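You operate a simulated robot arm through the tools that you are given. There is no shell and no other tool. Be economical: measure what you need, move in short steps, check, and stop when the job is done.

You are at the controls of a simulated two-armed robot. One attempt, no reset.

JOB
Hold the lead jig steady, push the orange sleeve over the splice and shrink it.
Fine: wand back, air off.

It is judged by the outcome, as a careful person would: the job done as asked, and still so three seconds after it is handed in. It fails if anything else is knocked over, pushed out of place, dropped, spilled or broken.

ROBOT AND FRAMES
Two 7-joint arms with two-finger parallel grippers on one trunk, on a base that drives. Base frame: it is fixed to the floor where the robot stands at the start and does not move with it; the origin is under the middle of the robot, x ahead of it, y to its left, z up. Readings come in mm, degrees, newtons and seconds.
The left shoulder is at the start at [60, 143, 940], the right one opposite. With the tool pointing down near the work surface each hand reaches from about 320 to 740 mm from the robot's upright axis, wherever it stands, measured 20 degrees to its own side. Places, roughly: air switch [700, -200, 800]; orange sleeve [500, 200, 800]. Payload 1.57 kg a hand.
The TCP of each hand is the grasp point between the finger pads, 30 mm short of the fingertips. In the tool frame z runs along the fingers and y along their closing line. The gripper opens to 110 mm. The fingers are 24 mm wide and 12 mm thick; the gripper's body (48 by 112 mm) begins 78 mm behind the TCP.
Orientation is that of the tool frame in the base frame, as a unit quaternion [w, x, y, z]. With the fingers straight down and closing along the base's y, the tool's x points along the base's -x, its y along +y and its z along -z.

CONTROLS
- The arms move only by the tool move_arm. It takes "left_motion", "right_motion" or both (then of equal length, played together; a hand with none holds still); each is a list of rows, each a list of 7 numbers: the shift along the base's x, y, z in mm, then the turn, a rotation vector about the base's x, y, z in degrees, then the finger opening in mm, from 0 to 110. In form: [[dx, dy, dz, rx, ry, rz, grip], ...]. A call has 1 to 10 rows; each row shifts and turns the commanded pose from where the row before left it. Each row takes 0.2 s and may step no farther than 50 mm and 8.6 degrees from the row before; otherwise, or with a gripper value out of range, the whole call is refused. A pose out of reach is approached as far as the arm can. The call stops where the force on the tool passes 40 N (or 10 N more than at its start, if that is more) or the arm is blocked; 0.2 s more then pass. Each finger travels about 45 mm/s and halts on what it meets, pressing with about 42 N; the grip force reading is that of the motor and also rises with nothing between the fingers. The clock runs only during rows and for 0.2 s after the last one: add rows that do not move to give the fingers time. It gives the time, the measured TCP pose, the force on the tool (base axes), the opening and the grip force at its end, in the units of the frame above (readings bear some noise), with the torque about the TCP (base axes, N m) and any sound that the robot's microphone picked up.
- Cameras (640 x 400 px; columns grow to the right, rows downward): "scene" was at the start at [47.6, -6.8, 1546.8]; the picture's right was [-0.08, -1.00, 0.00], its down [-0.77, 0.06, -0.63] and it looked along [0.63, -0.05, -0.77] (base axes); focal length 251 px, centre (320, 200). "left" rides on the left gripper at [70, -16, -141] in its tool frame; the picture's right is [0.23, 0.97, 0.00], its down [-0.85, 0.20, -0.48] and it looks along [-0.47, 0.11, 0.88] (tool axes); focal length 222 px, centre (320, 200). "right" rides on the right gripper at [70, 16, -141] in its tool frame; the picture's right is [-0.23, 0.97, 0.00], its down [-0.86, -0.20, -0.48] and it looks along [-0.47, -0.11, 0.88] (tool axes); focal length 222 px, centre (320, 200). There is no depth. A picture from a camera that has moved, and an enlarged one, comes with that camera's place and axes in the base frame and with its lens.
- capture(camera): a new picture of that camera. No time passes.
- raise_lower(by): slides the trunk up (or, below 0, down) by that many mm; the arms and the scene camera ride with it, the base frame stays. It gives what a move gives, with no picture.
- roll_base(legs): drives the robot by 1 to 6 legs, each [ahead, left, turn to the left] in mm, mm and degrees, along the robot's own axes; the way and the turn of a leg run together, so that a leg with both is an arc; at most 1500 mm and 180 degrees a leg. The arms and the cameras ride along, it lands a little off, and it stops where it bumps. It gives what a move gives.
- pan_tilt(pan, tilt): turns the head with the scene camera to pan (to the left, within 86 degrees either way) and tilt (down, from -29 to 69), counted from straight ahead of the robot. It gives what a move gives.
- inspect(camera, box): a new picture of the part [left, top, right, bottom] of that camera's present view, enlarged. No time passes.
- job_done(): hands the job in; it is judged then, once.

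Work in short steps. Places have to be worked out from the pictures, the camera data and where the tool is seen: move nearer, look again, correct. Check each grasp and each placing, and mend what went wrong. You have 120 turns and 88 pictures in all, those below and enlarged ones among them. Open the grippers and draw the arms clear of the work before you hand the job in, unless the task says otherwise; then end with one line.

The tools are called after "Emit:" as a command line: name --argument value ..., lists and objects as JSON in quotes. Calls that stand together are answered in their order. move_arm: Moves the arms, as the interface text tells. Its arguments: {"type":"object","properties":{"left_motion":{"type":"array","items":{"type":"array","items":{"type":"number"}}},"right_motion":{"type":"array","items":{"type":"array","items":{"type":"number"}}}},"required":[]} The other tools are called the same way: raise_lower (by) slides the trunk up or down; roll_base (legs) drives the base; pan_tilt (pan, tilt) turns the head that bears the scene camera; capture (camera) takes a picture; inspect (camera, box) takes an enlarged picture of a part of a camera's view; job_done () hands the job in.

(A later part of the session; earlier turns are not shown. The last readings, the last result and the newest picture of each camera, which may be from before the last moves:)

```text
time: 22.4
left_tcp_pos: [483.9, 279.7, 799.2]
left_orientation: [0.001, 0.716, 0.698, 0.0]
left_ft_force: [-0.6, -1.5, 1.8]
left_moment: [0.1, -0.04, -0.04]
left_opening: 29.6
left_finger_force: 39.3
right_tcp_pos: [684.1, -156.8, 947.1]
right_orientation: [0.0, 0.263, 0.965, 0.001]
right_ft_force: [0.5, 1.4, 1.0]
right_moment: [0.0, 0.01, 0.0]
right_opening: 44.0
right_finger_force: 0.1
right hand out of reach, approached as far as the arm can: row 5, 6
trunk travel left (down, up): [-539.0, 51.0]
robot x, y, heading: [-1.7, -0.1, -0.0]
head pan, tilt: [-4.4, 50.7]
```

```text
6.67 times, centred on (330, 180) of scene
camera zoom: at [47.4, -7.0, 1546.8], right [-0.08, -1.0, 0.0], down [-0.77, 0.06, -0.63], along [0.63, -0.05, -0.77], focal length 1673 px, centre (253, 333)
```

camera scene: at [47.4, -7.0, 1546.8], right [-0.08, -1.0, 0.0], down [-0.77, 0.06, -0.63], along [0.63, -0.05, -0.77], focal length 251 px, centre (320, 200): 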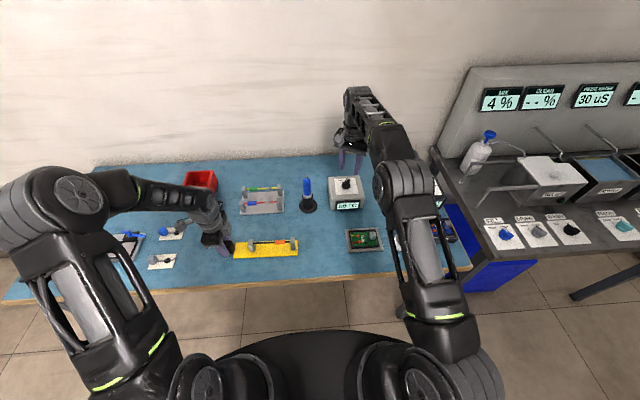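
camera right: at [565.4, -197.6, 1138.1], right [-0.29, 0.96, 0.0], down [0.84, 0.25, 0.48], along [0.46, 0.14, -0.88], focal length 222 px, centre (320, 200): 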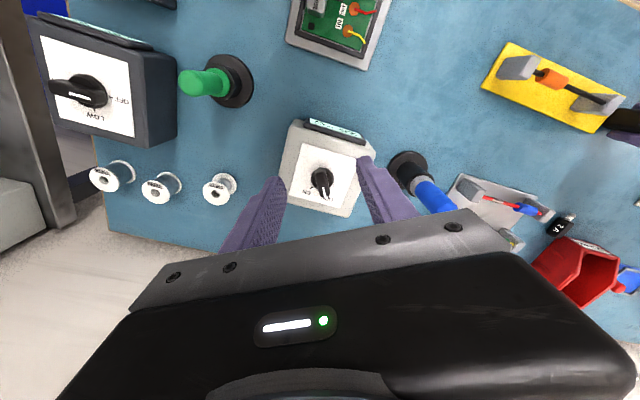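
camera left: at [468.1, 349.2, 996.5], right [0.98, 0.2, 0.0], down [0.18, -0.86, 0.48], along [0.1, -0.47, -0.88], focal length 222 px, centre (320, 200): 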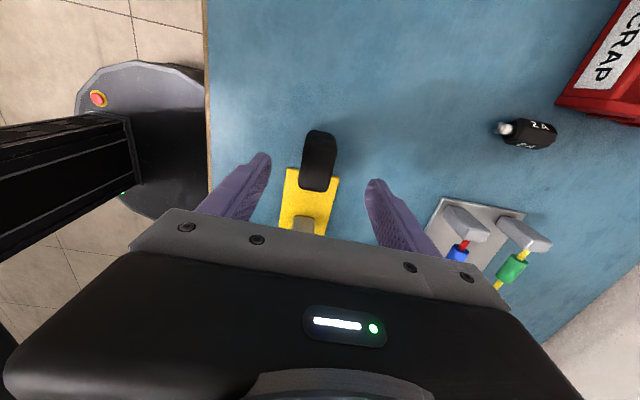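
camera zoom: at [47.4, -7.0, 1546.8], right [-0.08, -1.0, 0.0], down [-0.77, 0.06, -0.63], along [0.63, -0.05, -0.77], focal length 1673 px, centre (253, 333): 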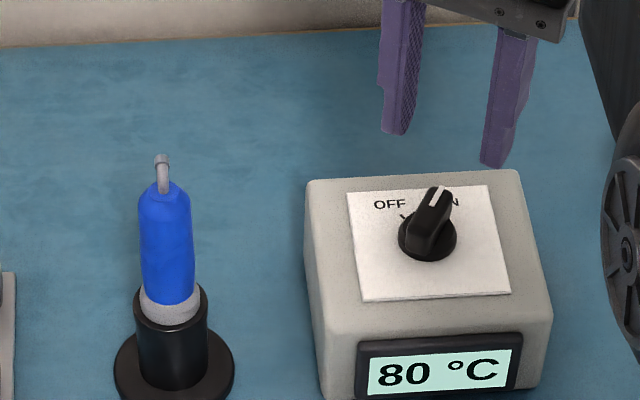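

The switch is ON (80 °C and rising) and the box has not moved. The wand body (z≈838–922) stands at about [655,-7], and lifting it with the tool vertical would run out of reach. So I draw back, square the hand, and tilt it forward to take the wand from the front.

Emit:
move_arm --right_motion '[[-29, 30, 0, 0, 0, 6.1, 60], [-29, 30, 0, 0, 0, 6.1, 60], [-29, 30, 0, 0, 0, 6.1, 60], [-29, 30, 0, 0, 0, 6.1, 60], [-29, 30, 0, 0, 0, 6.1, 60], [0, 0, 0, 0, -8.5, 0, 60], [0, 0, 0, 0, -8.5, 0, 60], [0, 0, 0, 0, -8.5, 0, 60], [0, 0, 0, 0, -8.5, 0, 60], [0, 0, 0, 0, -8.5, 0, 60]]'

Emit:
capture --camera "right"

Emit:
capture --camera "scene"

```text
time: 24.6
left_tcp_pos: [482.4, 282.0, 799.5]
left_orientation: [0.0, 0.716, 0.698, 0.0]
left_ft_force: [-2.7, 1.3, 1.5]
left_moment: [0.16, -0.12, 0.01]
left_opening: 29.7
left_finger_force: 39.7
right_tcp_pos: [539.8, -7.7, 946.8]
right_orientation: [0.363, 0.001, 0.932, -0.001]
right_ft_force: [0.1, 0.5, 0.3]
right_moment: [-0.01, 0.01, -0.04]
right_opening: 60.0
right_finger_force: 0.1
trunk travel left (down, up): [-539.0, 51.0]
robot x, y, heading: [-2.0, 3.1, -0.2]
head pan, tilt: [-4.4, 50.7]
```

```text
48 pictures are left
camera right: at [392.5, 8.2, 1002.3], right [0.17, 0.97, 0.15], down [0.31, -0.2, 0.93], along [0.94, -0.11, -0.33], focal length 222 px, centre (320, 200)
```

right: 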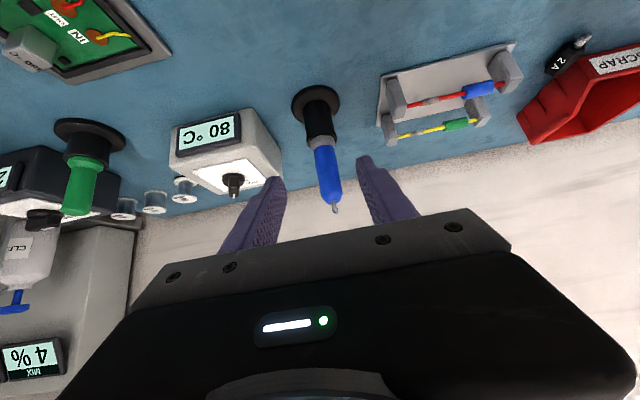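

```text
47 pictures are left
camera scene: at [46.9, -5.4, 1546.9], right [-0.08, -1.0, 0.0], down [-0.77, 0.06, -0.63], along [0.63, -0.05, -0.77], focal length 251 px, centre (320, 200)
```

scene: 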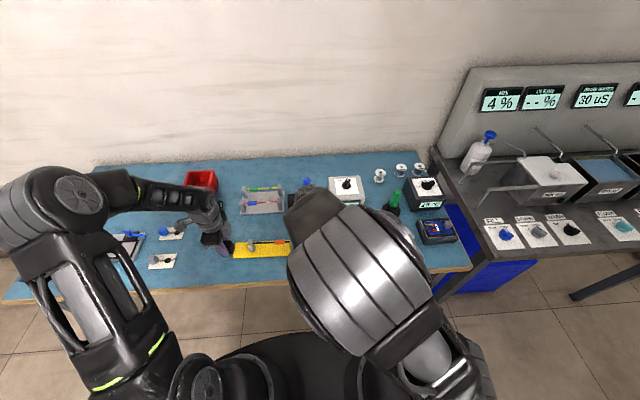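

The wand stands at about [657,-8], straight ahead of the hand. I lower to z≈885 and advance around its body.

Emit:
move_arm --right_motion '[[0, 0, -31, 0, 0, 0, 64], [0, 0, -31, 0, 0, 0, 64], [30, 0, 0, 0, 0, 0, 64], [30, 0, 0, 0, 0, 0, 64], [25, 0, 0, 0, 0, 0, 64], [0, 0, 0, 0, 0, 0, 64]]'

Emit:
capture --camera "right"

```text
time: 26.0
left_tcp_pos: [484.0, 281.2, 800.3]
left_orientation: [0.0, 0.716, 0.698, 0.0]
left_ft_force: [-0.8, 1.2, 0.6]
left_moment: [0.24, 0.05, -0.04]
left_opening: 29.5
left_finger_force: 39.3
right_tcp_pos: [625.9, -6.2, 885.7]
right_orientation: [0.363, 0.0, 0.932, 0.0]
right_ft_force: [0.0, 0.2, -0.2]
right_moment: [0.01, 0.0, 0.0]
right_opening: 64.0
right_finger_force: 0.1
trunk travel left (down, up): [-539.0, 51.0]
robot x, y, heading: [-1.0, 0.4, 0.0]
head pan, tilt: [-4.4, 50.7]
```

```text
46 pictures are left
camera right: at [478.1, 9.5, 941.5], right [0.17, 0.97, 0.15], down [0.31, -0.2, 0.93], along [0.94, -0.11, -0.33], focal length 222 px, centre (320, 200)
```

right: 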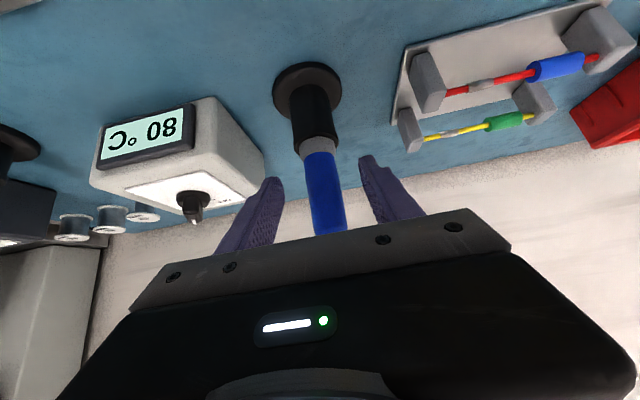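

The wand is between the fingers. I advance 30 mm more and close on it.

Emit:
move_arm --right_motion '[[15, -1, 0, 0, 0, 0, 64], [15, -1, 0, 0, 0, 0, 64], [0, 0, 0, 0, 0, 0, 50], [0, 0, 0, 0, 0, 0, 36], [0, 0, 0, 0, 0, 0, 26], [0, 0, 0, 0, 0, 0, 15], [0, 0, 0, 0, 0, 0, 15]]'

Emit:
capture --camera "right"

```text
time: 27.6
left_tcp_pos: [482.7, 281.1, 799.7]
left_orientation: [-0.001, 0.717, 0.697, 0.0]
left_ft_force: [-1.8, -1.4, -0.4]
left_moment: [0.15, -0.04, -0.01]
left_opening: 29.7
left_finger_force: 38.7
right_tcp_pos: [655.8, -8.3, 884.5]
right_orientation: [0.363, 0.0, 0.932, 0.0]
right_ft_force: [0.4, 0.5, 0.0]
right_moment: [0.03, 0.0, -0.03]
right_opening: 28.7
right_finger_force: 36.5
trunk travel left (down, up): [-539.0, 51.0]
robot x, y, heading: [1.1, 0.8, -0.2]
head pan, tilt: [-4.4, 50.7]
```

```text
45 pictures are left
camera right: at [508.3, 7.1, 941.0], right [0.17, 0.97, 0.15], down [0.31, -0.2, 0.93], along [0.94, -0.11, -0.33], focal length 222 px, centre (320, 200)
```

right: 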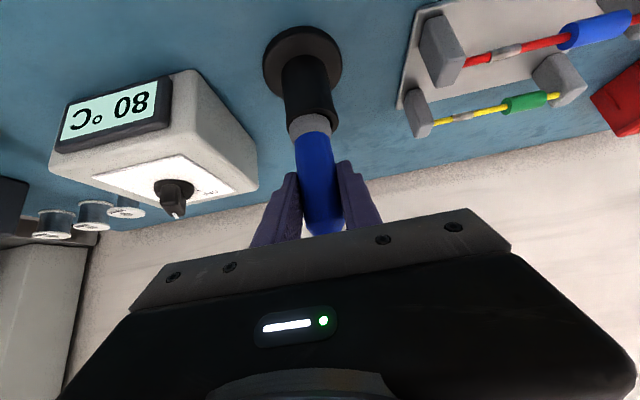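

Wand gripped at 28.7 mm. I lift it straight up.

Emit:
move_arm --right_motion '[[0, 0, 10, 0, 0, 0, 15], [0, 0, 15, 0, 0, 0, 15], [0, 0, 20, 0, 0, 0, 15], [0, 0, 20, 0, 0, 0, 15], [0, 0, 20, 0, 0, 0, 15], [0, 0, 20, 0, 0, 0, 15], [0, 0, 0, 0, 0, 0, 15]]'

Emit:
capture --camera "right"

Emit:
inspect --camera "scene" --box '[220, 130, 380, 250]'

```text
time: 29.2
left_tcp_pos: [483.7, 281.3, 799.1]
left_orientation: [0.0, 0.716, 0.698, 0.0]
left_ft_force: [-0.6, 0.0, 0.1]
left_moment: [0.16, 0.01, -0.04]
left_opening: 29.6
left_finger_force: 39.3
right_tcp_pos: [656.7, -10.0, 990.7]
right_orientation: [0.362, 0.0, 0.932, 0.0]
right_ft_force: [-0.6, -0.3, -0.3]
right_moment: [-0.03, 0.01, 0.0]
right_opening: 28.8
right_finger_force: 38.3
trunk travel left (down, up): [-539.0, 51.0]
robot x, y, heading: [2.5, 2.9, 0.1]
head pan, tilt: [-4.4, 50.7]
```

```text
44 pictures are left
camera right: at [508.3, 6.0, 1046.8], right [0.17, 0.97, 0.15], down [0.31, -0.2, 0.93], along [0.94, -0.11, -0.33], focal length 222 px, centre (320, 200)
```

right: 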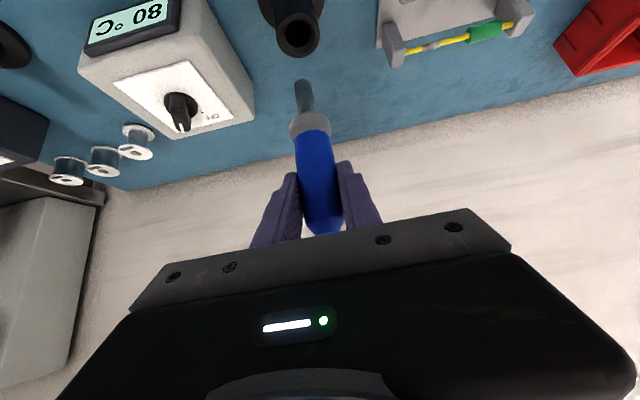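

```text
3.33 times, centred on (300, 190) of scene
camera zoom: at [47.7, -6.8, 1546.8], right [-0.08, -1.0, 0.0], down [-0.77, 0.06, -0.63], along [0.63, -0.05, -0.77], focal length 836 px, centre (387, 233)
```

zoom: 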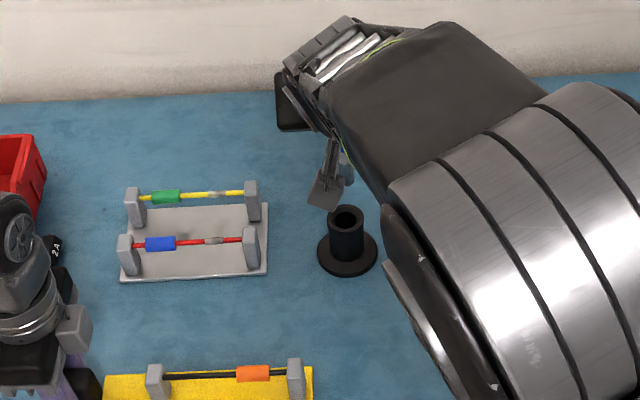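

The wand is out; its tip is about 107 mm below the TCP. I carry it back in −x, clear of the gray jig, and then over toward the orange sleeve from the right.

Emit:
move_arm --right_motion '[[-25, 0, 0, 0, 0, 0, 15], [-30, 0, 0, 0, 0, 0, 15], [-30, 0, 0, 0, 0, 0, 15], [-30, 0, 0, 0, 0, 0, 15], [-30, 0, 0, 0, 0, 0, 15], [-32, 0, 0, 0, 0, 0, 15], [0, 15, 0, 0, 0, 0, 15], [0, 15, 0, 0, 0, 0, 15], [0, 10, 0, 0, 0, 0, 15], [0, 0, 0, 0, 0, 0, 15]]'

Emit:
capture --camera "right"

Emit:
capture --camera "scene"

```text
time: 31.4
left_tcp_pos: [482.9, 280.7, 800.2]
left_orientation: [0.0, 0.717, 0.698, 0.001]
left_ft_force: [-1.8, -0.9, -1.0]
left_moment: [0.15, 0.01, -0.03]
left_opening: 29.7
left_finger_force: 39.3
right_tcp_pos: [480.3, 27.8, 991.0]
right_orientation: [0.356, 0.015, 0.934, 0.015]
right_ft_force: [0.0, -0.1, -1.1]
right_moment: [-0.03, 0.04, 0.01]
right_opening: 28.5
right_finger_force: 38.7
trunk travel left (down, up): [-539.0, 51.0]
robot x, y, heading: [0.2, -0.2, -0.1]
head pan, tilt: [-4.4, 50.7]
```

```text
42 pictures are left
camera right: at [333.3, 43.8, 1050.7], right [0.19, 0.96, 0.19], down [0.32, -0.24, 0.92], along [0.93, -0.11, -0.35], focal length 222 px, centre (320, 200)
```

right: 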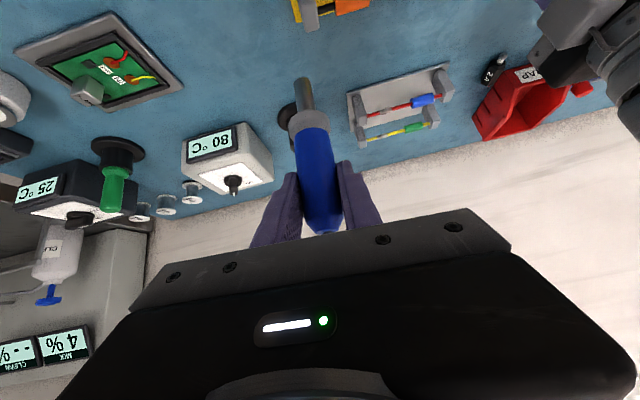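

```text
41 pictures are left
camera scene: at [47.5, -6.8, 1546.8], right [-0.08, -1.0, 0.0], down [-0.77, 0.06, -0.63], along [0.63, -0.05, -0.77], focal length 251 px, centre (320, 200)
```

scene: 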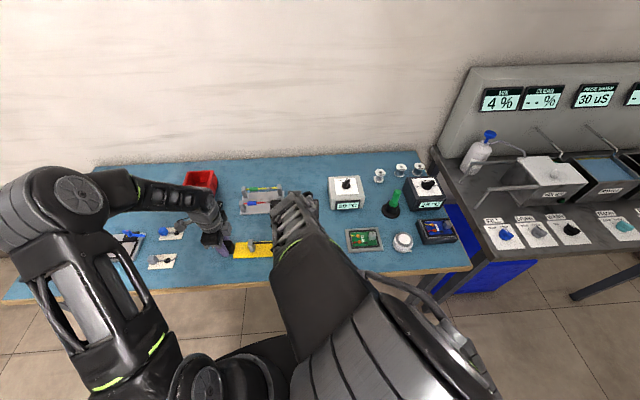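

The nozzle is clear of everything, and the right camera will show the tip over the sleeve. I move on toward y≈93, still high.

Emit:
move_arm --right_motion '[[0, 15, 0, 0, 0, 0, 15], [0, 20, 0, 0, 0, 0, 15], [0, 15, 0, 0, 0, 0, 15], [0, 15, -10, 0, 0, 0, 15], [0, 0, -10, 0, 0, 0, 15], [0, 0, 0, 0, 0, 0, 15]]'

Emit:
capture --camera "right"

```text
time: 32.4
left_tcp_pos: [484.6, 281.0, 798.9]
left_orientation: [0.0, 0.716, 0.698, -0.001]
left_ft_force: [-0.6, 2.4, 0.7]
left_moment: [-0.22, -0.07, -0.08]
left_opening: 29.5
left_finger_force: 39.1
right_tcp_pos: [480.8, 98.4, 1008.2]
right_orientation: [0.342, 0.039, 0.936, 0.066]
right_ft_force: [-0.9, 0.9, -0.6]
right_moment: [0.0, -0.01, 0.03]
right_opening: 28.8
right_finger_force: 38.5
trunk travel left (down, up): [-539.0, 51.0]
robot x, y, heading: [-1.6, -2.6, 0.1]
head pan, tilt: [-4.4, 50.7]
stopped in row 5 (right hand): the arm was blocked; the commanded pose is now the measured one
```

```text
40 pictures are left
camera right: at [335.8, 108.4, 1072.2], right [0.2, 0.94, 0.29], down [0.34, -0.35, 0.88], along [0.92, -0.08, -0.38], focal length 222 px, centre (320, 200)
```

right: 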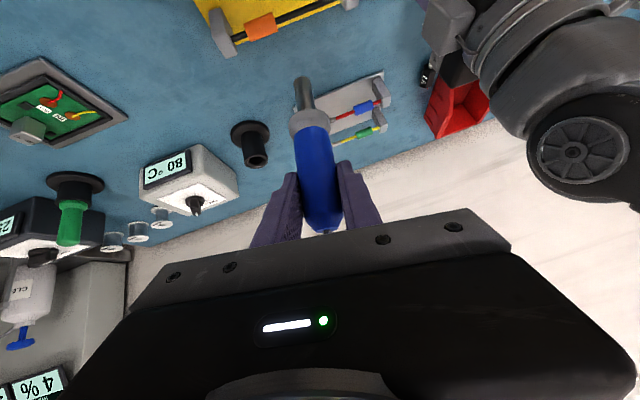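

The arm met a limit reaching across with the hand pointing away from the body. I back off, restore the wand's upright attitude, and yaw the hand about the wand so it reaches the sleeve from the right.

Emit:
move_arm --right_motion '[[0, -25, -4, -2.9, -0.8, 0.5, 15], [0, -25, -4, -2.9, -0.8, 0.5, 15], [0, -25, -4, -2.9, -0.8, 0.4, 15], [0, -10, -5, 0, 0, 0, 15], [0, 0, 0, 0, 0, 8.5, 15], [0, 0, 0, 0, 0, 8.5, 15], [0, 0, 0, 0, 0, 8.5, 15], [0, 0, 0, 0, 0, 8.5, 15], [0, 0, 0, 0, 0, 8.5, 15], [0, 0, 0, 0, 0, 8.5, 15]]'

Emit:
capture --camera "right"

```text
time: 34.8
left_tcp_pos: [484.4, 278.3, 799.6]
left_orientation: [0.0, 0.717, 0.697, 0.0]
left_ft_force: [0.2, -1.7, 1.2]
left_moment: [0.11, 0.01, 0.01]
left_opening: 29.7
left_finger_force: 39.4
right_tcp_pos: [466.0, 47.3, 1002.5]
right_orientation: [0.334, -0.441, 0.817, 0.163]
right_ft_force: [0.0, -0.6, -0.1]
right_moment: [-0.01, 0.04, 0.01]
right_opening: 28.6
right_finger_force: 38.5
trunk travel left (down, up): [-539.0, 51.0]
robot x, y, heading: [-2.6, 1.1, 0.1]
head pan, tilt: [-4.4, 50.7]
stopped in row 10 (right hand): the arm was blocked; the commanded pose is now the measured one
```

```text
39 pictures are left
camera right: at [367.2, -66.1, 1055.4], right [-0.72, 0.68, 0.13], down [0.3, 0.14, 0.94], along [0.63, 0.72, -0.31], focal length 222 px, centre (320, 200)
```

right: 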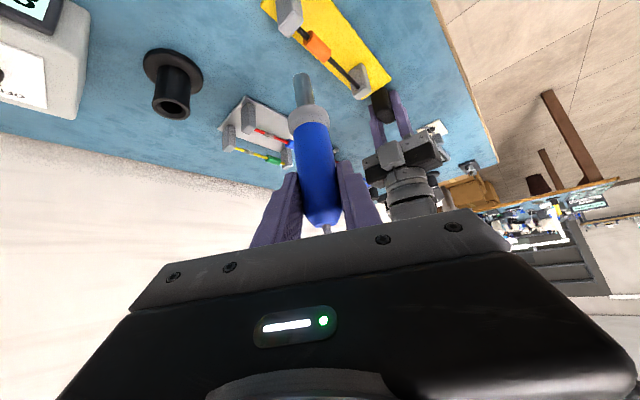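

Blocked again: the tilted hand is too near the body at this spot. I'll straighten the hand to about 12° tilt instead, so the wand leans and the nozzle points down and back toward the sleeve. First I move out to a comfortable spot.

Emit:
move_arm --right_motion '[[12, -3, 0, -1.72, 3.67, -6.89, 15], [12, -3, 0, -1.72, 3.67, -6.89, 15], [12, -3, 0, -1.72, 3.67, -6.89, 15], [12, -3, 0, -1.72, 3.67, -6.89, 15], [12, -3, 0, -1.72, 3.67, -6.89, 15], [12, -3, 0, -1.72, 3.67, -6.89, 15], [12, -3, 0, -1.72, 3.67, -6.89, 15], [6, -3, 0, -1.72, 3.67, -6.89, 15], [0, 0, 0, 0, 0, 0, 15]]'

Emit:
capture --camera "right"

Emit:
capture --camera "scene"

```text
time: 36.8
left_tcp_pos: [483.8, 281.0, 800.0]
left_orientation: [0.0, 0.717, 0.697, 0.0]
left_ft_force: [-1.6, 1.7, 3.3]
left_moment: [0.2, 0.07, -0.04]
left_opening: 29.8
left_finger_force: 39.0
right_tcp_pos: [554.7, 23.0, 1002.3]
right_orientation: [0.108, 0.001, 0.994, -0.001]
right_ft_force: [0.1, -0.7, -0.3]
right_moment: [0.01, 0.0, 0.0]
right_opening: 28.7
right_finger_force: 38.8
trunk travel left (down, up): [-539.0, 51.0]
robot x, y, heading: [-0.9, -1.2, -0.1]
head pan, tilt: [-4.4, 50.7]
```

```text
38 pictures are left
camera right: at [454.8, 40.5, 1124.2], right [0.23, 0.97, 0.05], down [0.73, -0.2, 0.65], along [0.64, -0.11, -0.76], focal length 222 px, centre (320, 200)
```

right: 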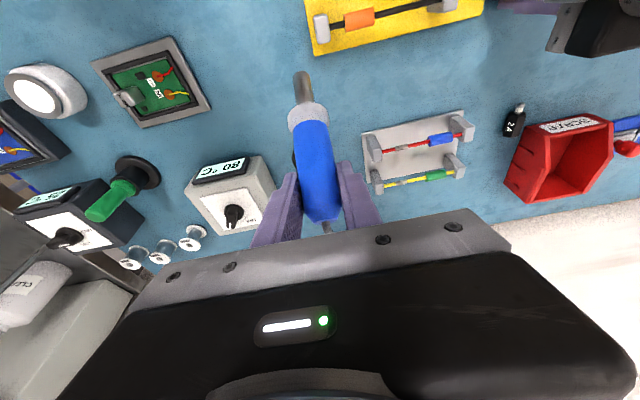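

```text
37 pictures are left
camera scene: at [47.5, -6.8, 1546.8], right [-0.08, -1.0, 0.0], down [-0.77, 0.06, -0.63], along [0.63, -0.05, -0.77], focal length 251 px, centre (320, 200)
```

scene: 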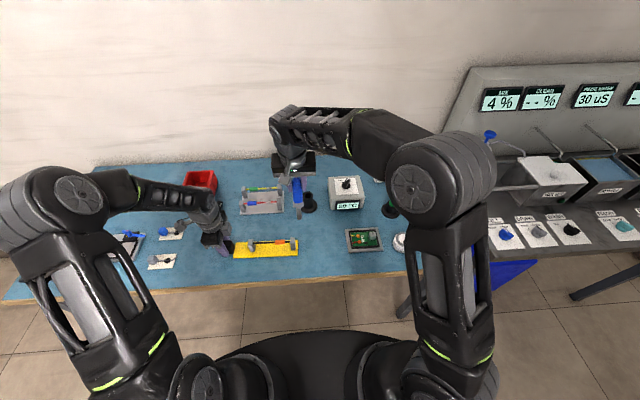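

Good pose: the nozzle tip is near [501,23,909], pointing along (-0.5,0,-0.87). I move it over the sleeve and partway down, then check.

Emit:
move_arm --right_motion '[[-3, 18, 0, 0, 0, 0, 15], [-3, 18, 0, 0, 0, 0, 15], [-3, 18, 0, 0, 0, 0, 15], [0, 17, -15, 0, 0, 0, 15], [0, 0, -25, 0, 0, 0, 15], [0, 0, 0, 0, 0, 0, 15]]'

Emit:
capture --camera "right"

Emit:
inspect --camera "scene" --box '[190, 150, 350, 270]'

```text
time: 38.2
left_tcp_pos: [482.9, 279.7, 800.1]
left_orientation: [0.0, 0.717, 0.697, -0.001]
left_ft_force: [-1.3, 0.0, 2.9]
left_moment: [0.13, 0.03, 0.01]
left_opening: 29.7
left_finger_force: 39.0
right_tcp_pos: [546.1, 95.0, 960.8]
right_orientation: [0.11, 0.001, 0.994, -0.001]
right_ft_force: [0.3, 0.7, -1.2]
right_moment: [0.0, -0.02, 0.01]
right_opening: 28.8
right_finger_force: 38.5
trunk travel left (down, up): [-539.0, 51.0]
robot x, y, heading: [0.8, 1.3, -0.0]
head pan, tilt: [-4.4, 50.7]
```

```text
36 pictures are left
camera right: at [446.9, 112.0, 1083.1], right [0.22, 0.97, 0.05], down [0.73, -0.2, 0.65], along [0.64, -0.11, -0.76], focal length 222 px, centre (320, 200)
```

right: 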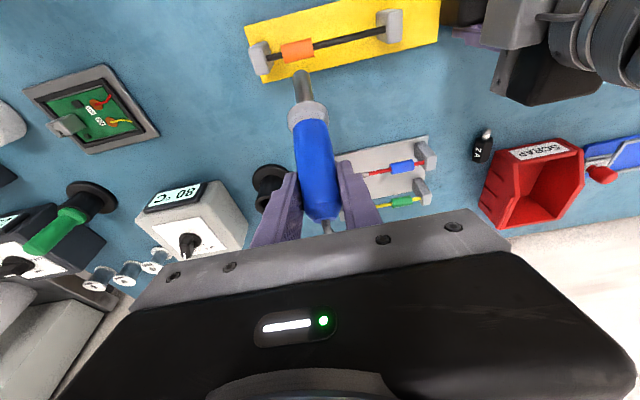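

```text
3.33 times, centred on (270, 210) of scene
camera zoom: at [47.6, -6.9, 1546.8], right [-0.08, -1.0, 0.0], down [-0.77, 0.06, -0.63], along [0.63, -0.05, -0.77], focal length 836 px, centre (487, 167)
```

zoom: 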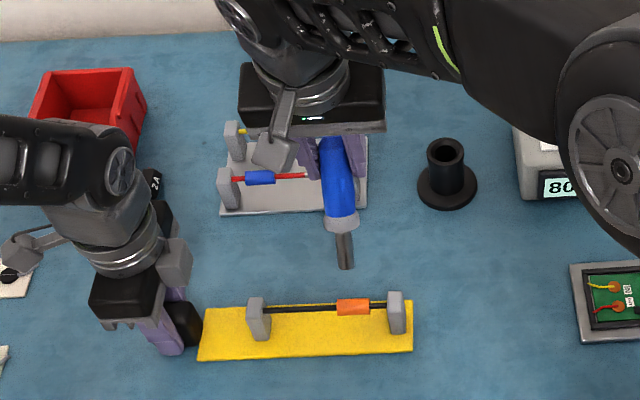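

Tip and sleeve agree in y (about 95). I lower to roughly 17 mm off the sleeve and hold, with a picture.

Emit:
move_arm --right_motion '[[0, -0.5, -14, 0, 0, 0, 15], [0, -0.5, -12, 0, 0, 0, 15], [0, 0, -12, 0, 0, 0, 15], [0, 0, 0, 0, 0, 0, 15], [0, 0, 0, 0, 0, 0, 15], [0, 0, 0, 0, 0, 0, 15], [0, 0, 0, 0, 0, 0, 15]]'

Emit:
inspect --camera "scene" --box '[230, 190, 310, 260]'

Emit:
inspect --camera "right" --box '[200, 0, 440, 150]'

```text
time: 39.8
left_tcp_pos: [483.7, 281.1, 799.9]
left_orientation: [0.0, 0.716, 0.698, -0.001]
left_ft_force: [0.2, -1.1, 2.2]
left_moment: [0.09, 0.0, 0.03]
left_opening: 29.8
left_finger_force: 39.6
right_tcp_pos: [544.8, 94.3, 924.0]
right_orientation: [0.109, 0.001, 0.994, -0.001]
right_ft_force: [-0.7, 0.6, -0.6]
right_moment: [0.04, -0.05, -0.02]
right_opening: 28.4
right_finger_force: 37.8
trunk travel left (down, up): [-539.0, 51.0]
robot x, y, heading: [-3.7, -1.5, 0.2]
head pan, tilt: [-4.4, 50.7]
```

```text
5.71 times, centred on (270, 225) of scene
camera zoom: at [47.6, -7.0, 1546.8], right [-0.08, -1.0, 0.0], down [-0.77, 0.06, -0.63], along [0.63, -0.05, -0.77], focal length 1434 px, centre (606, 57)
```

zoom: 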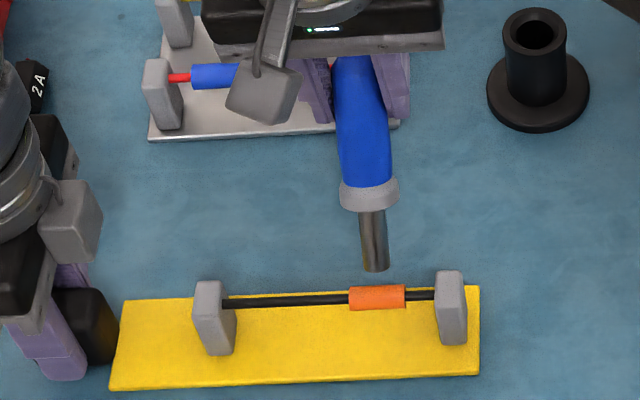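

```text
2.67 times, centred on (320, 75) of right
camera zoom: at [446.0, 110.3, 1045.2], right [0.22, 0.97, 0.05], down [0.73, -0.2, 0.65], along [0.64, -0.11, -0.76], focal length 592 px, centre (320, 533)
```

zoom: 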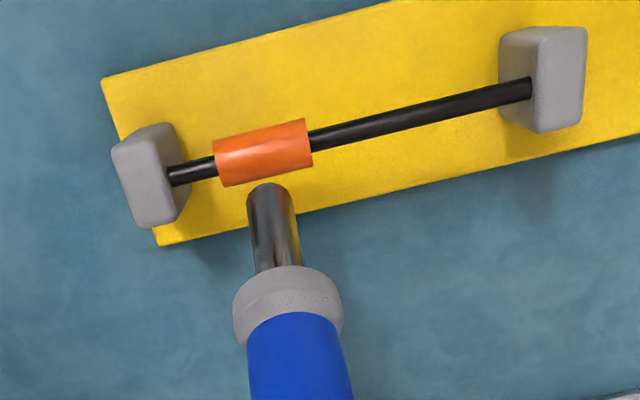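

The nozzle is well aimed about 17 mm off the sleeve. I hold for two seconds and look again.

Emit:
move_arm --right_motion '[[0, 0, 0, 0, 0, 0, 15], [0, 0, 0, 0, 0, 0, 15], [0, 0, 0, 0, 0, 0, 15], [0, 0, 0, 0, 0, 0, 15], [0, 0, 0, 0, 0, 0, 15], [0, 0, 0, 0, 0, 0, 15], [0, 0, 0, 0, 0, 0, 15], [0, 0, 0, 0, 0, 0, 15], [0, 0, 0, 0, 0, 0, 15], [0, 0, 0, 0, 0, 0, 15]]'

Emit:
inspect --camera "scene" --box '[230, 190, 370, 260]'

```text
time: 42.0
left_tcp_pos: [482.8, 280.9, 800.6]
left_orientation: [0.0, 0.716, 0.698, 0.0]
left_ft_force: [-0.2, -0.3, 2.9]
left_moment: [0.08, 0.0, -0.02]
left_opening: 29.7
left_finger_force: 38.9
right_tcp_pos: [544.9, 95.1, 923.2]
right_orientation: [0.108, 0.001, 0.994, -0.002]
right_ft_force: [0.4, 0.1, -0.3]
right_moment: [0.03, -0.01, 0.01]
right_opening: 29.1
right_finger_force: 37.8
trunk travel left (down, up): [-539.0, 51.0]
robot x, y, heading: [-0.5, -0.2, 0.1]
head pan, tilt: [-4.4, 50.7]
```

```text
4.57 times, centred on (300, 225) of scene
camera zoom: at [47.6, -7.0, 1546.8], right [-0.08, -1.0, 0.0], down [-0.77, 0.06, -0.63], along [0.63, -0.05, -0.77], focal length 1147 px, centre (411, 86)
```

zoom: 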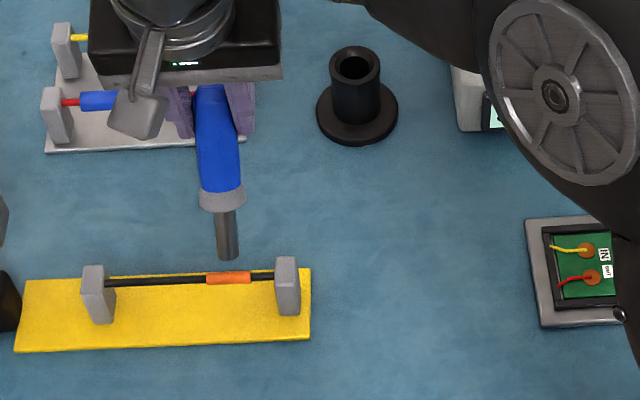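

The sleeve has visibly shrunk. I check close up whether it is complete.

Emit:
inspect --camera "right" --box '[220, 10, 380, 110]'

```text
4.00 times, centred on (300, 60) of right
camera zoom: at [446.0, 110.3, 1045.2], right [0.22, 0.97, 0.05], down [0.73, -0.2, 0.65], along [0.64, -0.11, -0.76], focal length 888 px, centre (400, 760)
```

zoom: 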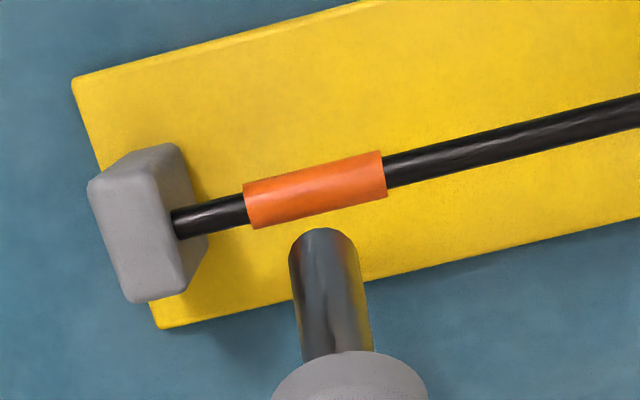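

It looks snug (diameter about 1.4× the lead, as the splice was about 1.3×). I hold briefly and compare to see whether it is still changing.

Emit:
move_arm --right_motion '[[0, 0, 0, 0, 0, 0, 15], [0, 0, 0, 0, 0, 0, 15]]'

Emit:
inspect --camera "right" --box '[220, 10, 380, 110]'

```text
time: 42.6
left_tcp_pos: [483.5, 281.8, 798.5]
left_orientation: [-0.001, 0.716, 0.698, 0.0]
left_ft_force: [0.2, -1.4, 3.1]
left_moment: [0.09, 0.0, -0.02]
left_opening: 29.4
left_finger_force: 38.3
right_tcp_pos: [546.0, 94.0, 923.1]
right_orientation: [0.109, 0.001, 0.994, -0.002]
right_ft_force: [0.1, 0.5, -0.9]
right_moment: [0.02, -0.02, 0.0]
right_opening: 28.5
right_finger_force: 38.8
trunk travel left (down, up): [-539.0, 51.0]
robot x, y, heading: [0.6, -1.7, -0.1]
head pan, tilt: [-4.4, 50.7]
```

```text
4.00 times, centred on (300, 60) of right
camera zoom: at [446.0, 110.3, 1045.2], right [0.22, 0.97, 0.05], down [0.73, -0.2, 0.65], along [0.64, -0.11, -0.76], focal length 888 px, centre (400, 760)
```

zoom: 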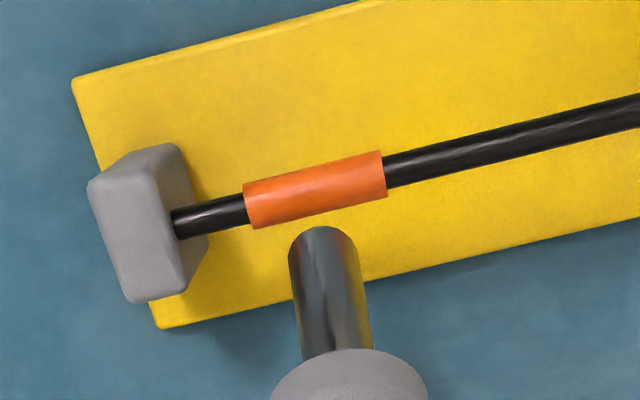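

No further change: the shrink is complete. I withdraw the nozzle up and to the right, and bring the wand upright again.

Emit:
move_arm --right_motion '[[8, 0, 20, 0, 0, 0, 15], [6, 0, 25, 0, 0, 0, 15], [0, -15, 25, 0, 0, 0, 15], [0, -30, 0, 0, 0, 0, 15], [0, -30, 0, 0, 0, 0, 15], [0, -28, 0, 0, -7.5, 0, 15], [0, 0, 0, 0, -7.5, 0, 15], [0, 0, 0, 0, -7.5, 0, 15], [0, 0, 0, 0, -7.5, 0, 15], [0, 0, 0, 0, 0, 0, 15]]'

Emit:
capture --camera "right"

```text
time: 44.8
left_tcp_pos: [482.4, 280.2, 801.4]
left_orientation: [0.0, 0.716, 0.698, 0.0]
left_ft_force: [-0.5, -0.6, 2.1]
left_moment: [0.1, 0.01, -0.07]
left_opening: 29.6
left_finger_force: 39.2
right_tcp_pos: [560.1, -9.8, 994.9]
right_orientation: [0.363, 0.001, 0.932, 0.0]
right_ft_force: [0.0, -0.3, -1.2]
right_moment: [-0.02, -0.01, -0.03]
right_opening: 28.4
right_finger_force: 39.2
trunk travel left (down, up): [-539.0, 51.0]
robot x, y, heading: [1.8, 1.4, -0.0]
head pan, tilt: [-4.4, 50.7]
```

```text
29 pictures are left
camera right: at [412.9, 6.3, 1051.1], right [0.17, 0.97, 0.15], down [0.31, -0.2, 0.93], along [0.94, -0.11, -0.33], focal length 222 px, centre (320, 200)
```

right: 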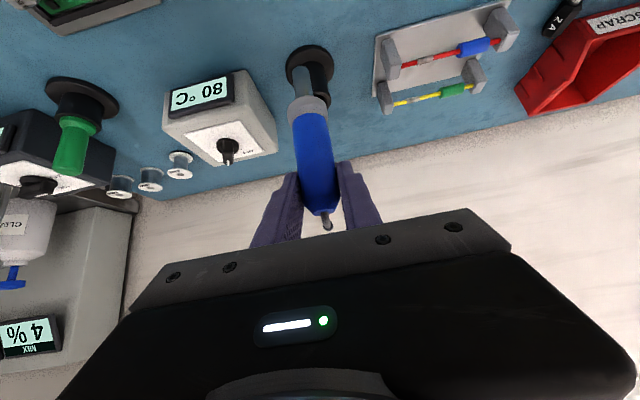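

The wand looks slightly shifted in the fingers compared to when it was lifted; I enlarge to judge its attitude.

Emit:
inspect --camera "right" --box '[230, 30, 410, 250]'

Emit:
inspect --camera "scene" --box '[250, 140, 370, 220]'

```text
1.82 times, centred on (320, 140) of right
camera zoom: at [412.9, 6.3, 1051.1], right [0.17, 0.97, 0.15], down [0.31, -0.2, 0.93], along [0.94, -0.11, -0.33], focal length 404 px, centre (320, 309)
```

zoom: 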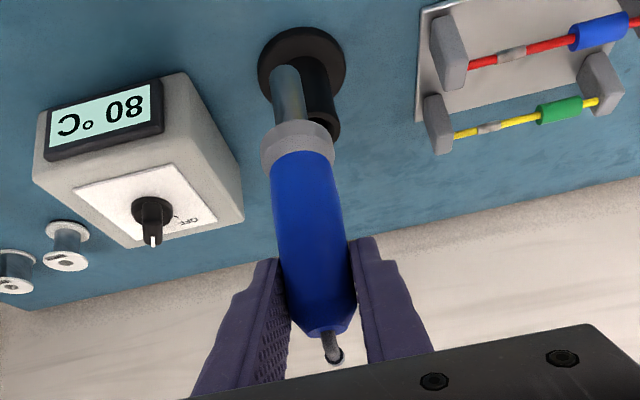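

```text
5.00 times, centred on (310, 180) of scene
camera zoom: at [47.5, -6.9, 1546.8], right [-0.08, -1.0, 0.0], down [-0.77, 0.06, -0.63], along [0.63, -0.05, -0.77], focal length 1254 px, centre (370, 300)
```

zoom: 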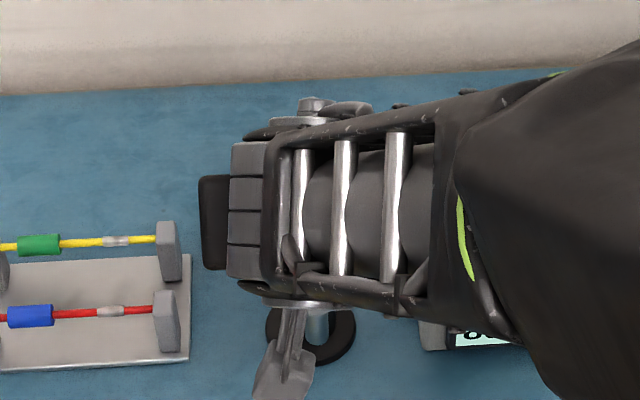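

The wand seems to have pivoted or slid in the fingers while the arm was blocked. Before inserting it I want a side view: the jig no longer needs holding, so I release the left hand, rise clear, and use its camera.

Emit:
move_arm --left_motion '[[0, 0, 0, 0, 0, 0, 45], [0, 0, 0, 0, 0, 0, 60], [0, 0, 0, 0, 0, 0, 70], [0, 0, 25, 0, 0, 0, 70], [0, 0, 45, 0, 0, 0, 70], [0, 0, 45, 0, 0, 0, 70], [0, 0, 45, 0, 0, 0, 60], [25, 0, 30, 0, 0, 0, 50], [30, 0, 0, 0, 0, 0, 50], [30, 0, 0, 0, 0, 0, 50]]'

Emit:
capture --camera "scene"

```text
time: 47.0
left_tcp_pos: [567.9, 280.9, 990.0]
left_orientation: [-0.001, 0.716, 0.698, 0.0]
left_ft_force: [-0.4, 0.0, -0.2]
left_moment: [-0.01, 0.04, -0.01]
left_opening: 50.1
left_finger_force: 0.1
right_tcp_pos: [562.6, -9.8, 995.0]
right_orientation: [0.361, 0.001, 0.932, -0.001]
right_ft_force: [0.3, -0.2, 0.4]
right_moment: [0.02, 0.0, -0.02]
right_opening: 28.6
right_finger_force: 39.3
trunk travel left (down, up): [-539.0, 51.0]
robot x, y, heading: [-2.4, -1.9, -0.0]
head pan, tilt: [-4.4, 50.7]
```

```text
26 pictures are left
camera scene: at [48.6, -6.8, 1546.8], right [-0.08, -1.0, 0.0], down [-0.77, 0.06, -0.63], along [0.63, -0.05, -0.77], focal length 251 px, centre (320, 200)
```

scene: 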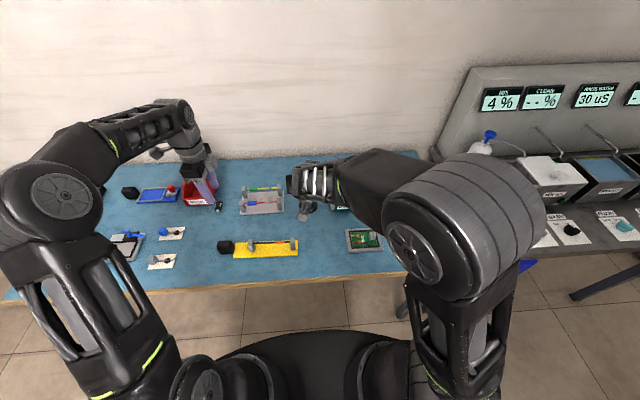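

The jig stayed put. I tilt the left hand to look sideways (−y) at the wand and stand.

Emit:
move_arm --left_motion '[[0, -10, 0, -8.5, 0, 0, 50], [5, -10, 0, -8.5, 0, 0, 50], [5, -10, 0, -8.5, 0, 0, 50], [5, -10, 0, -8.5, 0, 0, 50], [5, -10, -5, -8.5, 0, 0, 50], [0, 0, -5, 0, 0, 0, 50]]'

Emit:
capture --camera "left"

```text
time: 48.4
left_tcp_pos: [587.6, 228.4, 979.6]
left_orientation: [0.259, 0.668, 0.65, -0.253]
left_ft_force: [0.5, 0.1, 0.1]
left_moment: [0.0, 0.0, 0.03]
left_opening: 50.3
left_finger_force: 0.2
right_tcp_pos: [562.2, -10.5, 995.5]
right_orientation: [0.363, 0.002, 0.932, -0.001]
right_ft_force: [-0.8, 0.5, -1.0]
right_moment: [0.0, -0.03, -0.01]
right_opening: 28.7
right_finger_force: 38.7
trunk travel left (down, up): [-539.0, 51.0]
robot x, y, heading: [-1.4, -1.0, -0.1]
head pan, tilt: [-4.4, 50.7]
```

```text
25 pictures are left
camera left: at [573.4, 376.0, 1036.8], right [0.98, 0.15, -0.14], down [0.18, -0.31, 0.93], along [0.1, -0.94, -0.33], focal length 222 px, centre (320, 200)
```

left: 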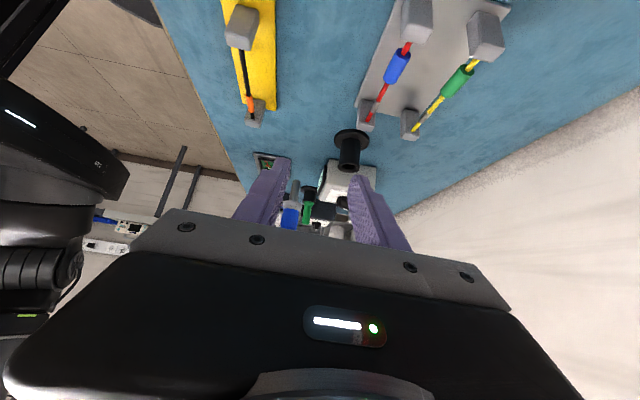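

The side view works (upside down); raising the left hand brings the wand fully into view. I go up 60 mm.

Emit:
move_arm --left_motion '[[0, 0, 30, 0, 0, 0, 70], [0, 0, 30, 0, 0, 0, 90], [0, 0, 10, 0, 0, 0, 100], [0, 0, 0, 0, 0, 0, 100]]'

Emit:
inspect --camera "left" --box '[230, 90, 430, 240]'

```text
time: 49.4
left_tcp_pos: [588.9, 228.9, 1028.3]
left_orientation: [0.26, 0.667, 0.651, -0.252]
left_ft_force: [0.4, -0.3, -0.2]
left_moment: [-0.01, -0.01, 0.0]
left_opening: 99.9
left_finger_force: 0.1
left hand out of reach, approached as far as the arm can: row 2, 3
right_tcp_pos: [561.2, -10.5, 995.6]
right_orientation: [0.363, 0.001, 0.932, -0.001]
right_ft_force: [-0.4, -0.4, -0.8]
right_moment: [0.02, 0.02, 0.0]
right_opening: 28.6
right_finger_force: 38.9
trunk travel left (down, up): [-539.0, 51.0]
robot x, y, heading: [-0.6, 0.8, 0.0]
head pan, tilt: [-4.4, 50.7]
```

```text
2.67 times, centred on (330, 165) of left
camera zoom: at [574.6, 376.1, 1087.8], right [0.98, 0.15, -0.14], down [0.18, -0.31, 0.93], along [0.1, -0.94, -0.33], focal length 592 px, centre (293, 293)
```

zoom: 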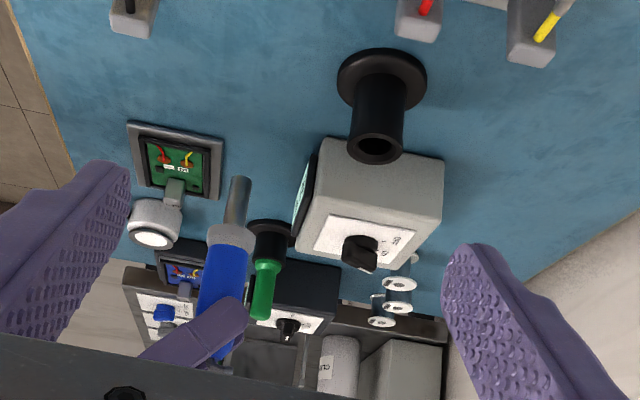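

The side view shows the wand still upright (slid down about 13 mm); its tip is at z≈875, and the stand centre is about 97 mm ahead. I move the wand over the stand and check from the side and from behind.

Emit:
move_arm --right_motion '[[25, 0, 0, 0, 0, 0, 15], [25, 0, 0, 0, 0, 0, 15], [25, 0, 0, 0, 0, 0, 15], [20, 1, 0, 0, 0, 0, 15], [0, 0, 0, 0, 0, 0, 15]]'

Emit:
inspect --camera "left" --box '[270, 80, 430, 230]'

Emit:
inspect --camera "right" --box '[230, 0, 410, 200]'

```text
time: 50.6
left_tcp_pos: [589.7, 229.6, 1030.5]
left_orientation: [0.259, 0.668, 0.65, -0.253]
left_ft_force: [-0.7, -0.1, -0.3]
left_moment: [0.0, -0.02, 0.01]
left_opening: 99.7
left_finger_force: 0.0
right_tcp_pos: [656.0, -9.5, 996.6]
right_orientation: [0.362, 0.002, 0.932, -0.002]
right_ft_force: [0.2, -0.4, -1.4]
right_moment: [0.03, 0.0, 0.02]
right_opening: 29.0
right_finger_force: 39.0
trunk travel left (down, up): [-539.0, 51.0]
robot x, y, heading: [-1.0, 1.8, -0.0]
head pan, tilt: [-4.4, 50.7]
```

```text
2.67 times, centred on (350, 155) of left
camera zoom: at [574.4, 376.0, 1087.8], right [0.98, 0.15, -0.14], down [0.18, -0.31, 0.93], along [0.1, -0.94, -0.33], focal length 592 px, centre (240, 320)
```

zoom: 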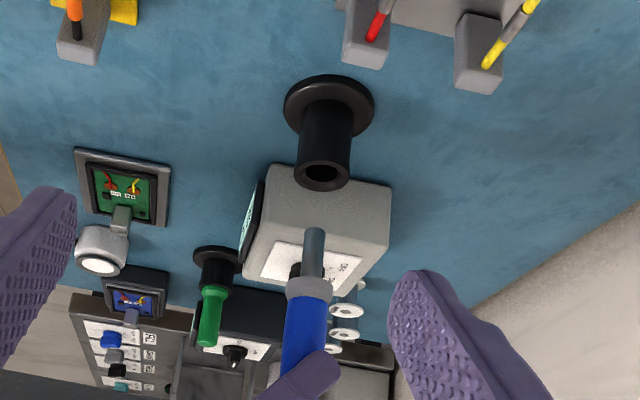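

```text
2.00 times, centred on (320, 100) of right
camera zoom: at [508.7, 7.1, 1051.9], right [0.17, 0.97, 0.15], down [0.31, -0.2, 0.93], along [0.94, -0.11, -0.33], focal length 444 px, centre (320, 400)
```

zoom: 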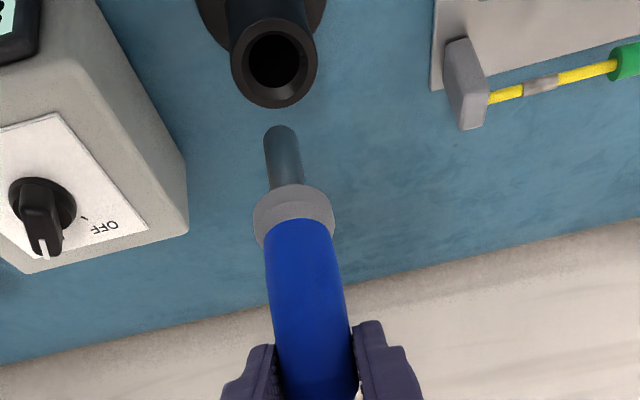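

The wand axis (x≈661, y≈−8) lines up with the stand, allowing for the small camera bias seen when it was first lifted. I lower it so the tip starts to enter.

Emit:
move_arm --right_motion '[[0, 0, -15, 0, 0, 0, 15], [0, 0, -15, 0, 0, 0, 15], [0, 0, -12, 0, 0, 0, 15], [0, 0, -10, 0, 0, 0, 15], [0, 0, -8, 0, 0, 0, 15], [0, 0, 0, 0, 0, 0, 15]]'

Emit:
inspect --camera "left" --box '[300, 90, 400, 190]'

Emit:
inspect --camera "right" --box '[240, 0, 400, 160]'

```text
time: 52.0
left_tcp_pos: [589.7, 229.5, 1029.6]
left_orientation: [0.26, 0.667, 0.651, -0.252]
left_ft_force: [0.4, -0.2, -1.0]
left_moment: [0.02, -0.02, 0.0]
left_opening: 100.0
left_finger_force: 0.0
right_tcp_pos: [655.8, -8.9, 935.3]
right_orientation: [0.362, 0.001, 0.932, 0.0]
right_ft_force: [-0.4, 0.7, -1.3]
right_moment: [0.01, -0.01, 0.0]
right_opening: 28.6
right_finger_force: 39.1
trunk travel left (down, up): [-539.0, 51.0]
robot x, y, heading: [2.4, -1.9, -0.1]
head pan, tilt: [-4.4, 50.7]
```

```text
4.00 times, centred on (350, 140) of left
camera zoom: at [574.5, 376.0, 1087.7], right [0.98, 0.15, -0.14], down [0.18, -0.31, 0.93], along [0.1, -0.94, -0.33], focal length 888 px, centre (200, 440)
```

zoom: 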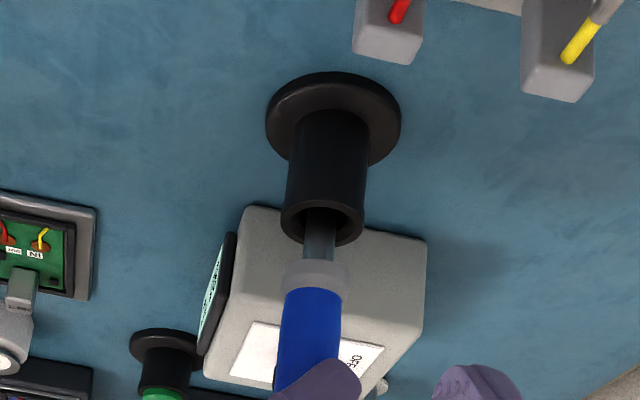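

```text
2.50 times, centred on (320, 80) of right
camera zoom: at [508.3, 8.0, 991.3], right [0.17, 0.97, 0.15], down [0.31, -0.2, 0.93], along [0.94, -0.11, -0.33], focal length 555 px, centre (320, 500)
```

zoom: 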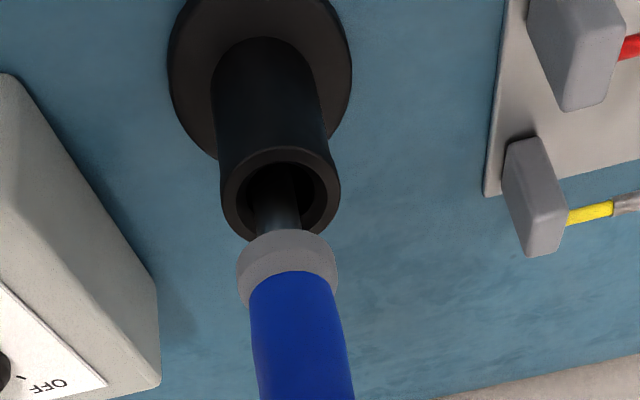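

The nozzle is entering the bore, centred in both views. I lower gently further, watching the force.

Emit:
move_arm --right_motion '[[0, 0, -8, 0, 0, 0, 15], [0, 0, -7, 0, 0, 0, 15], [0, 0, -5, 0, 0, 0, 15], [0, 0, -4, 0, 0, 0, 15], [0, 0, 0, 0, 0, 0, 15]]'

Emit:
inspect --camera "left" --box '[300, 90, 400, 190]'

```text
time: 53.2
left_tcp_pos: [589.0, 230.1, 1030.2]
left_orientation: [0.26, 0.667, 0.65, -0.253]
left_ft_force: [0.5, 0.4, -0.6]
left_moment: [0.02, 0.01, 0.02]
left_opening: 99.9
left_finger_force: 0.0
right_tcp_pos: [653.9, -8.1, 910.3]
right_orientation: [0.362, 0.002, 0.932, -0.002]
right_ft_force: [0.6, -0.2, -0.4]
right_moment: [0.02, -0.01, -0.01]
right_opening: 28.8
right_finger_force: 39.0
trunk travel left (down, up): [-539.0, 51.0]
robot x, y, heading: [0.3, 0.5, 0.3]
head pan, tilt: [-4.4, 50.7]
```

```text
4.00 times, centred on (350, 140) of left
camera zoom: at [574.6, 376.0, 1087.7], right [0.98, 0.15, -0.14], down [0.18, -0.31, 0.93], along [0.1, -0.94, -0.33], focal length 888 px, centre (200, 440)
```

zoom: 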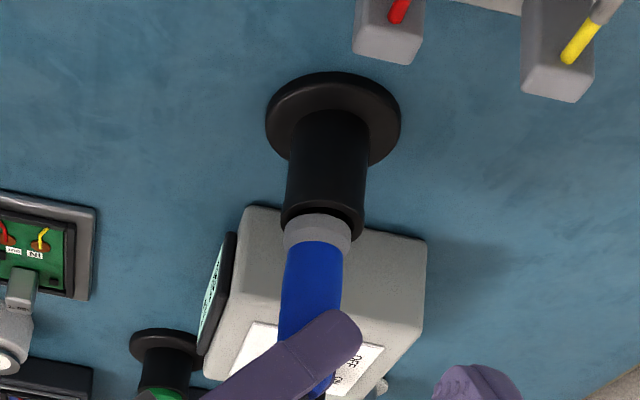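

Nearly seated. I lower in 2 mm steps until the collar meets the rim.

Emit:
move_arm --right_motion '[[0.5, 0, -2, 0, 0, 0, 15], [0, 0, -2, 0, 0, 0, 15], [0, 0, -2, 0, 0, 0, 15], [0, 0, -1, 0, 0, 0, 15], [0, 0, 0, 0, 0, 0, 15]]'

Emit:
inspect --camera "left" --box '[300, 90, 400, 190]'

```text
time: 54.4
left_tcp_pos: [587.1, 228.8, 1031.2]
left_orientation: [0.26, 0.668, 0.65, -0.252]
left_ft_force: [-0.1, -0.4, 0.0]
left_moment: [0.03, -0.01, 0.0]
left_opening: 100.0
left_finger_force: 0.1
right_tcp_pos: [653.9, -9.0, 905.7]
right_orientation: [0.366, 0.002, 0.931, -0.001]
right_ft_force: [0.9, -4.6, 28.6]
right_moment: [-0.44, -0.02, -0.04]
right_opening: 28.7
right_finger_force: 38.3
trunk travel left (down, up): [-539.0, 51.0]
robot x, y, heading: [2.7, -0.1, -0.2]
head pan, tilt: [-4.4, 50.7]
```

```text
4.00 times, centred on (350, 140) of left
camera zoom: at [572.7, 375.5, 1089.3], right [0.98, 0.15, -0.13], down [0.17, -0.31, 0.93], along [0.1, -0.94, -0.33], focal length 888 px, centre (200, 440)
```

zoom: 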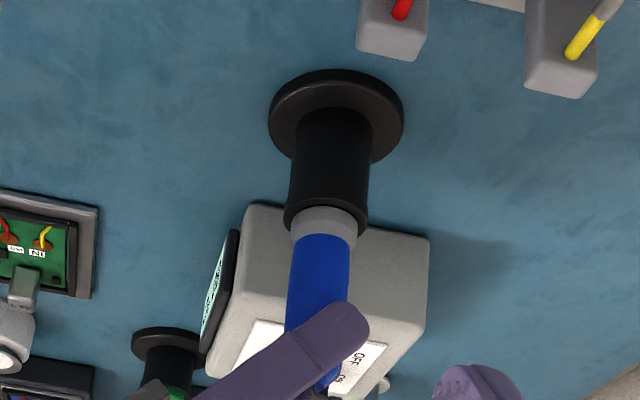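

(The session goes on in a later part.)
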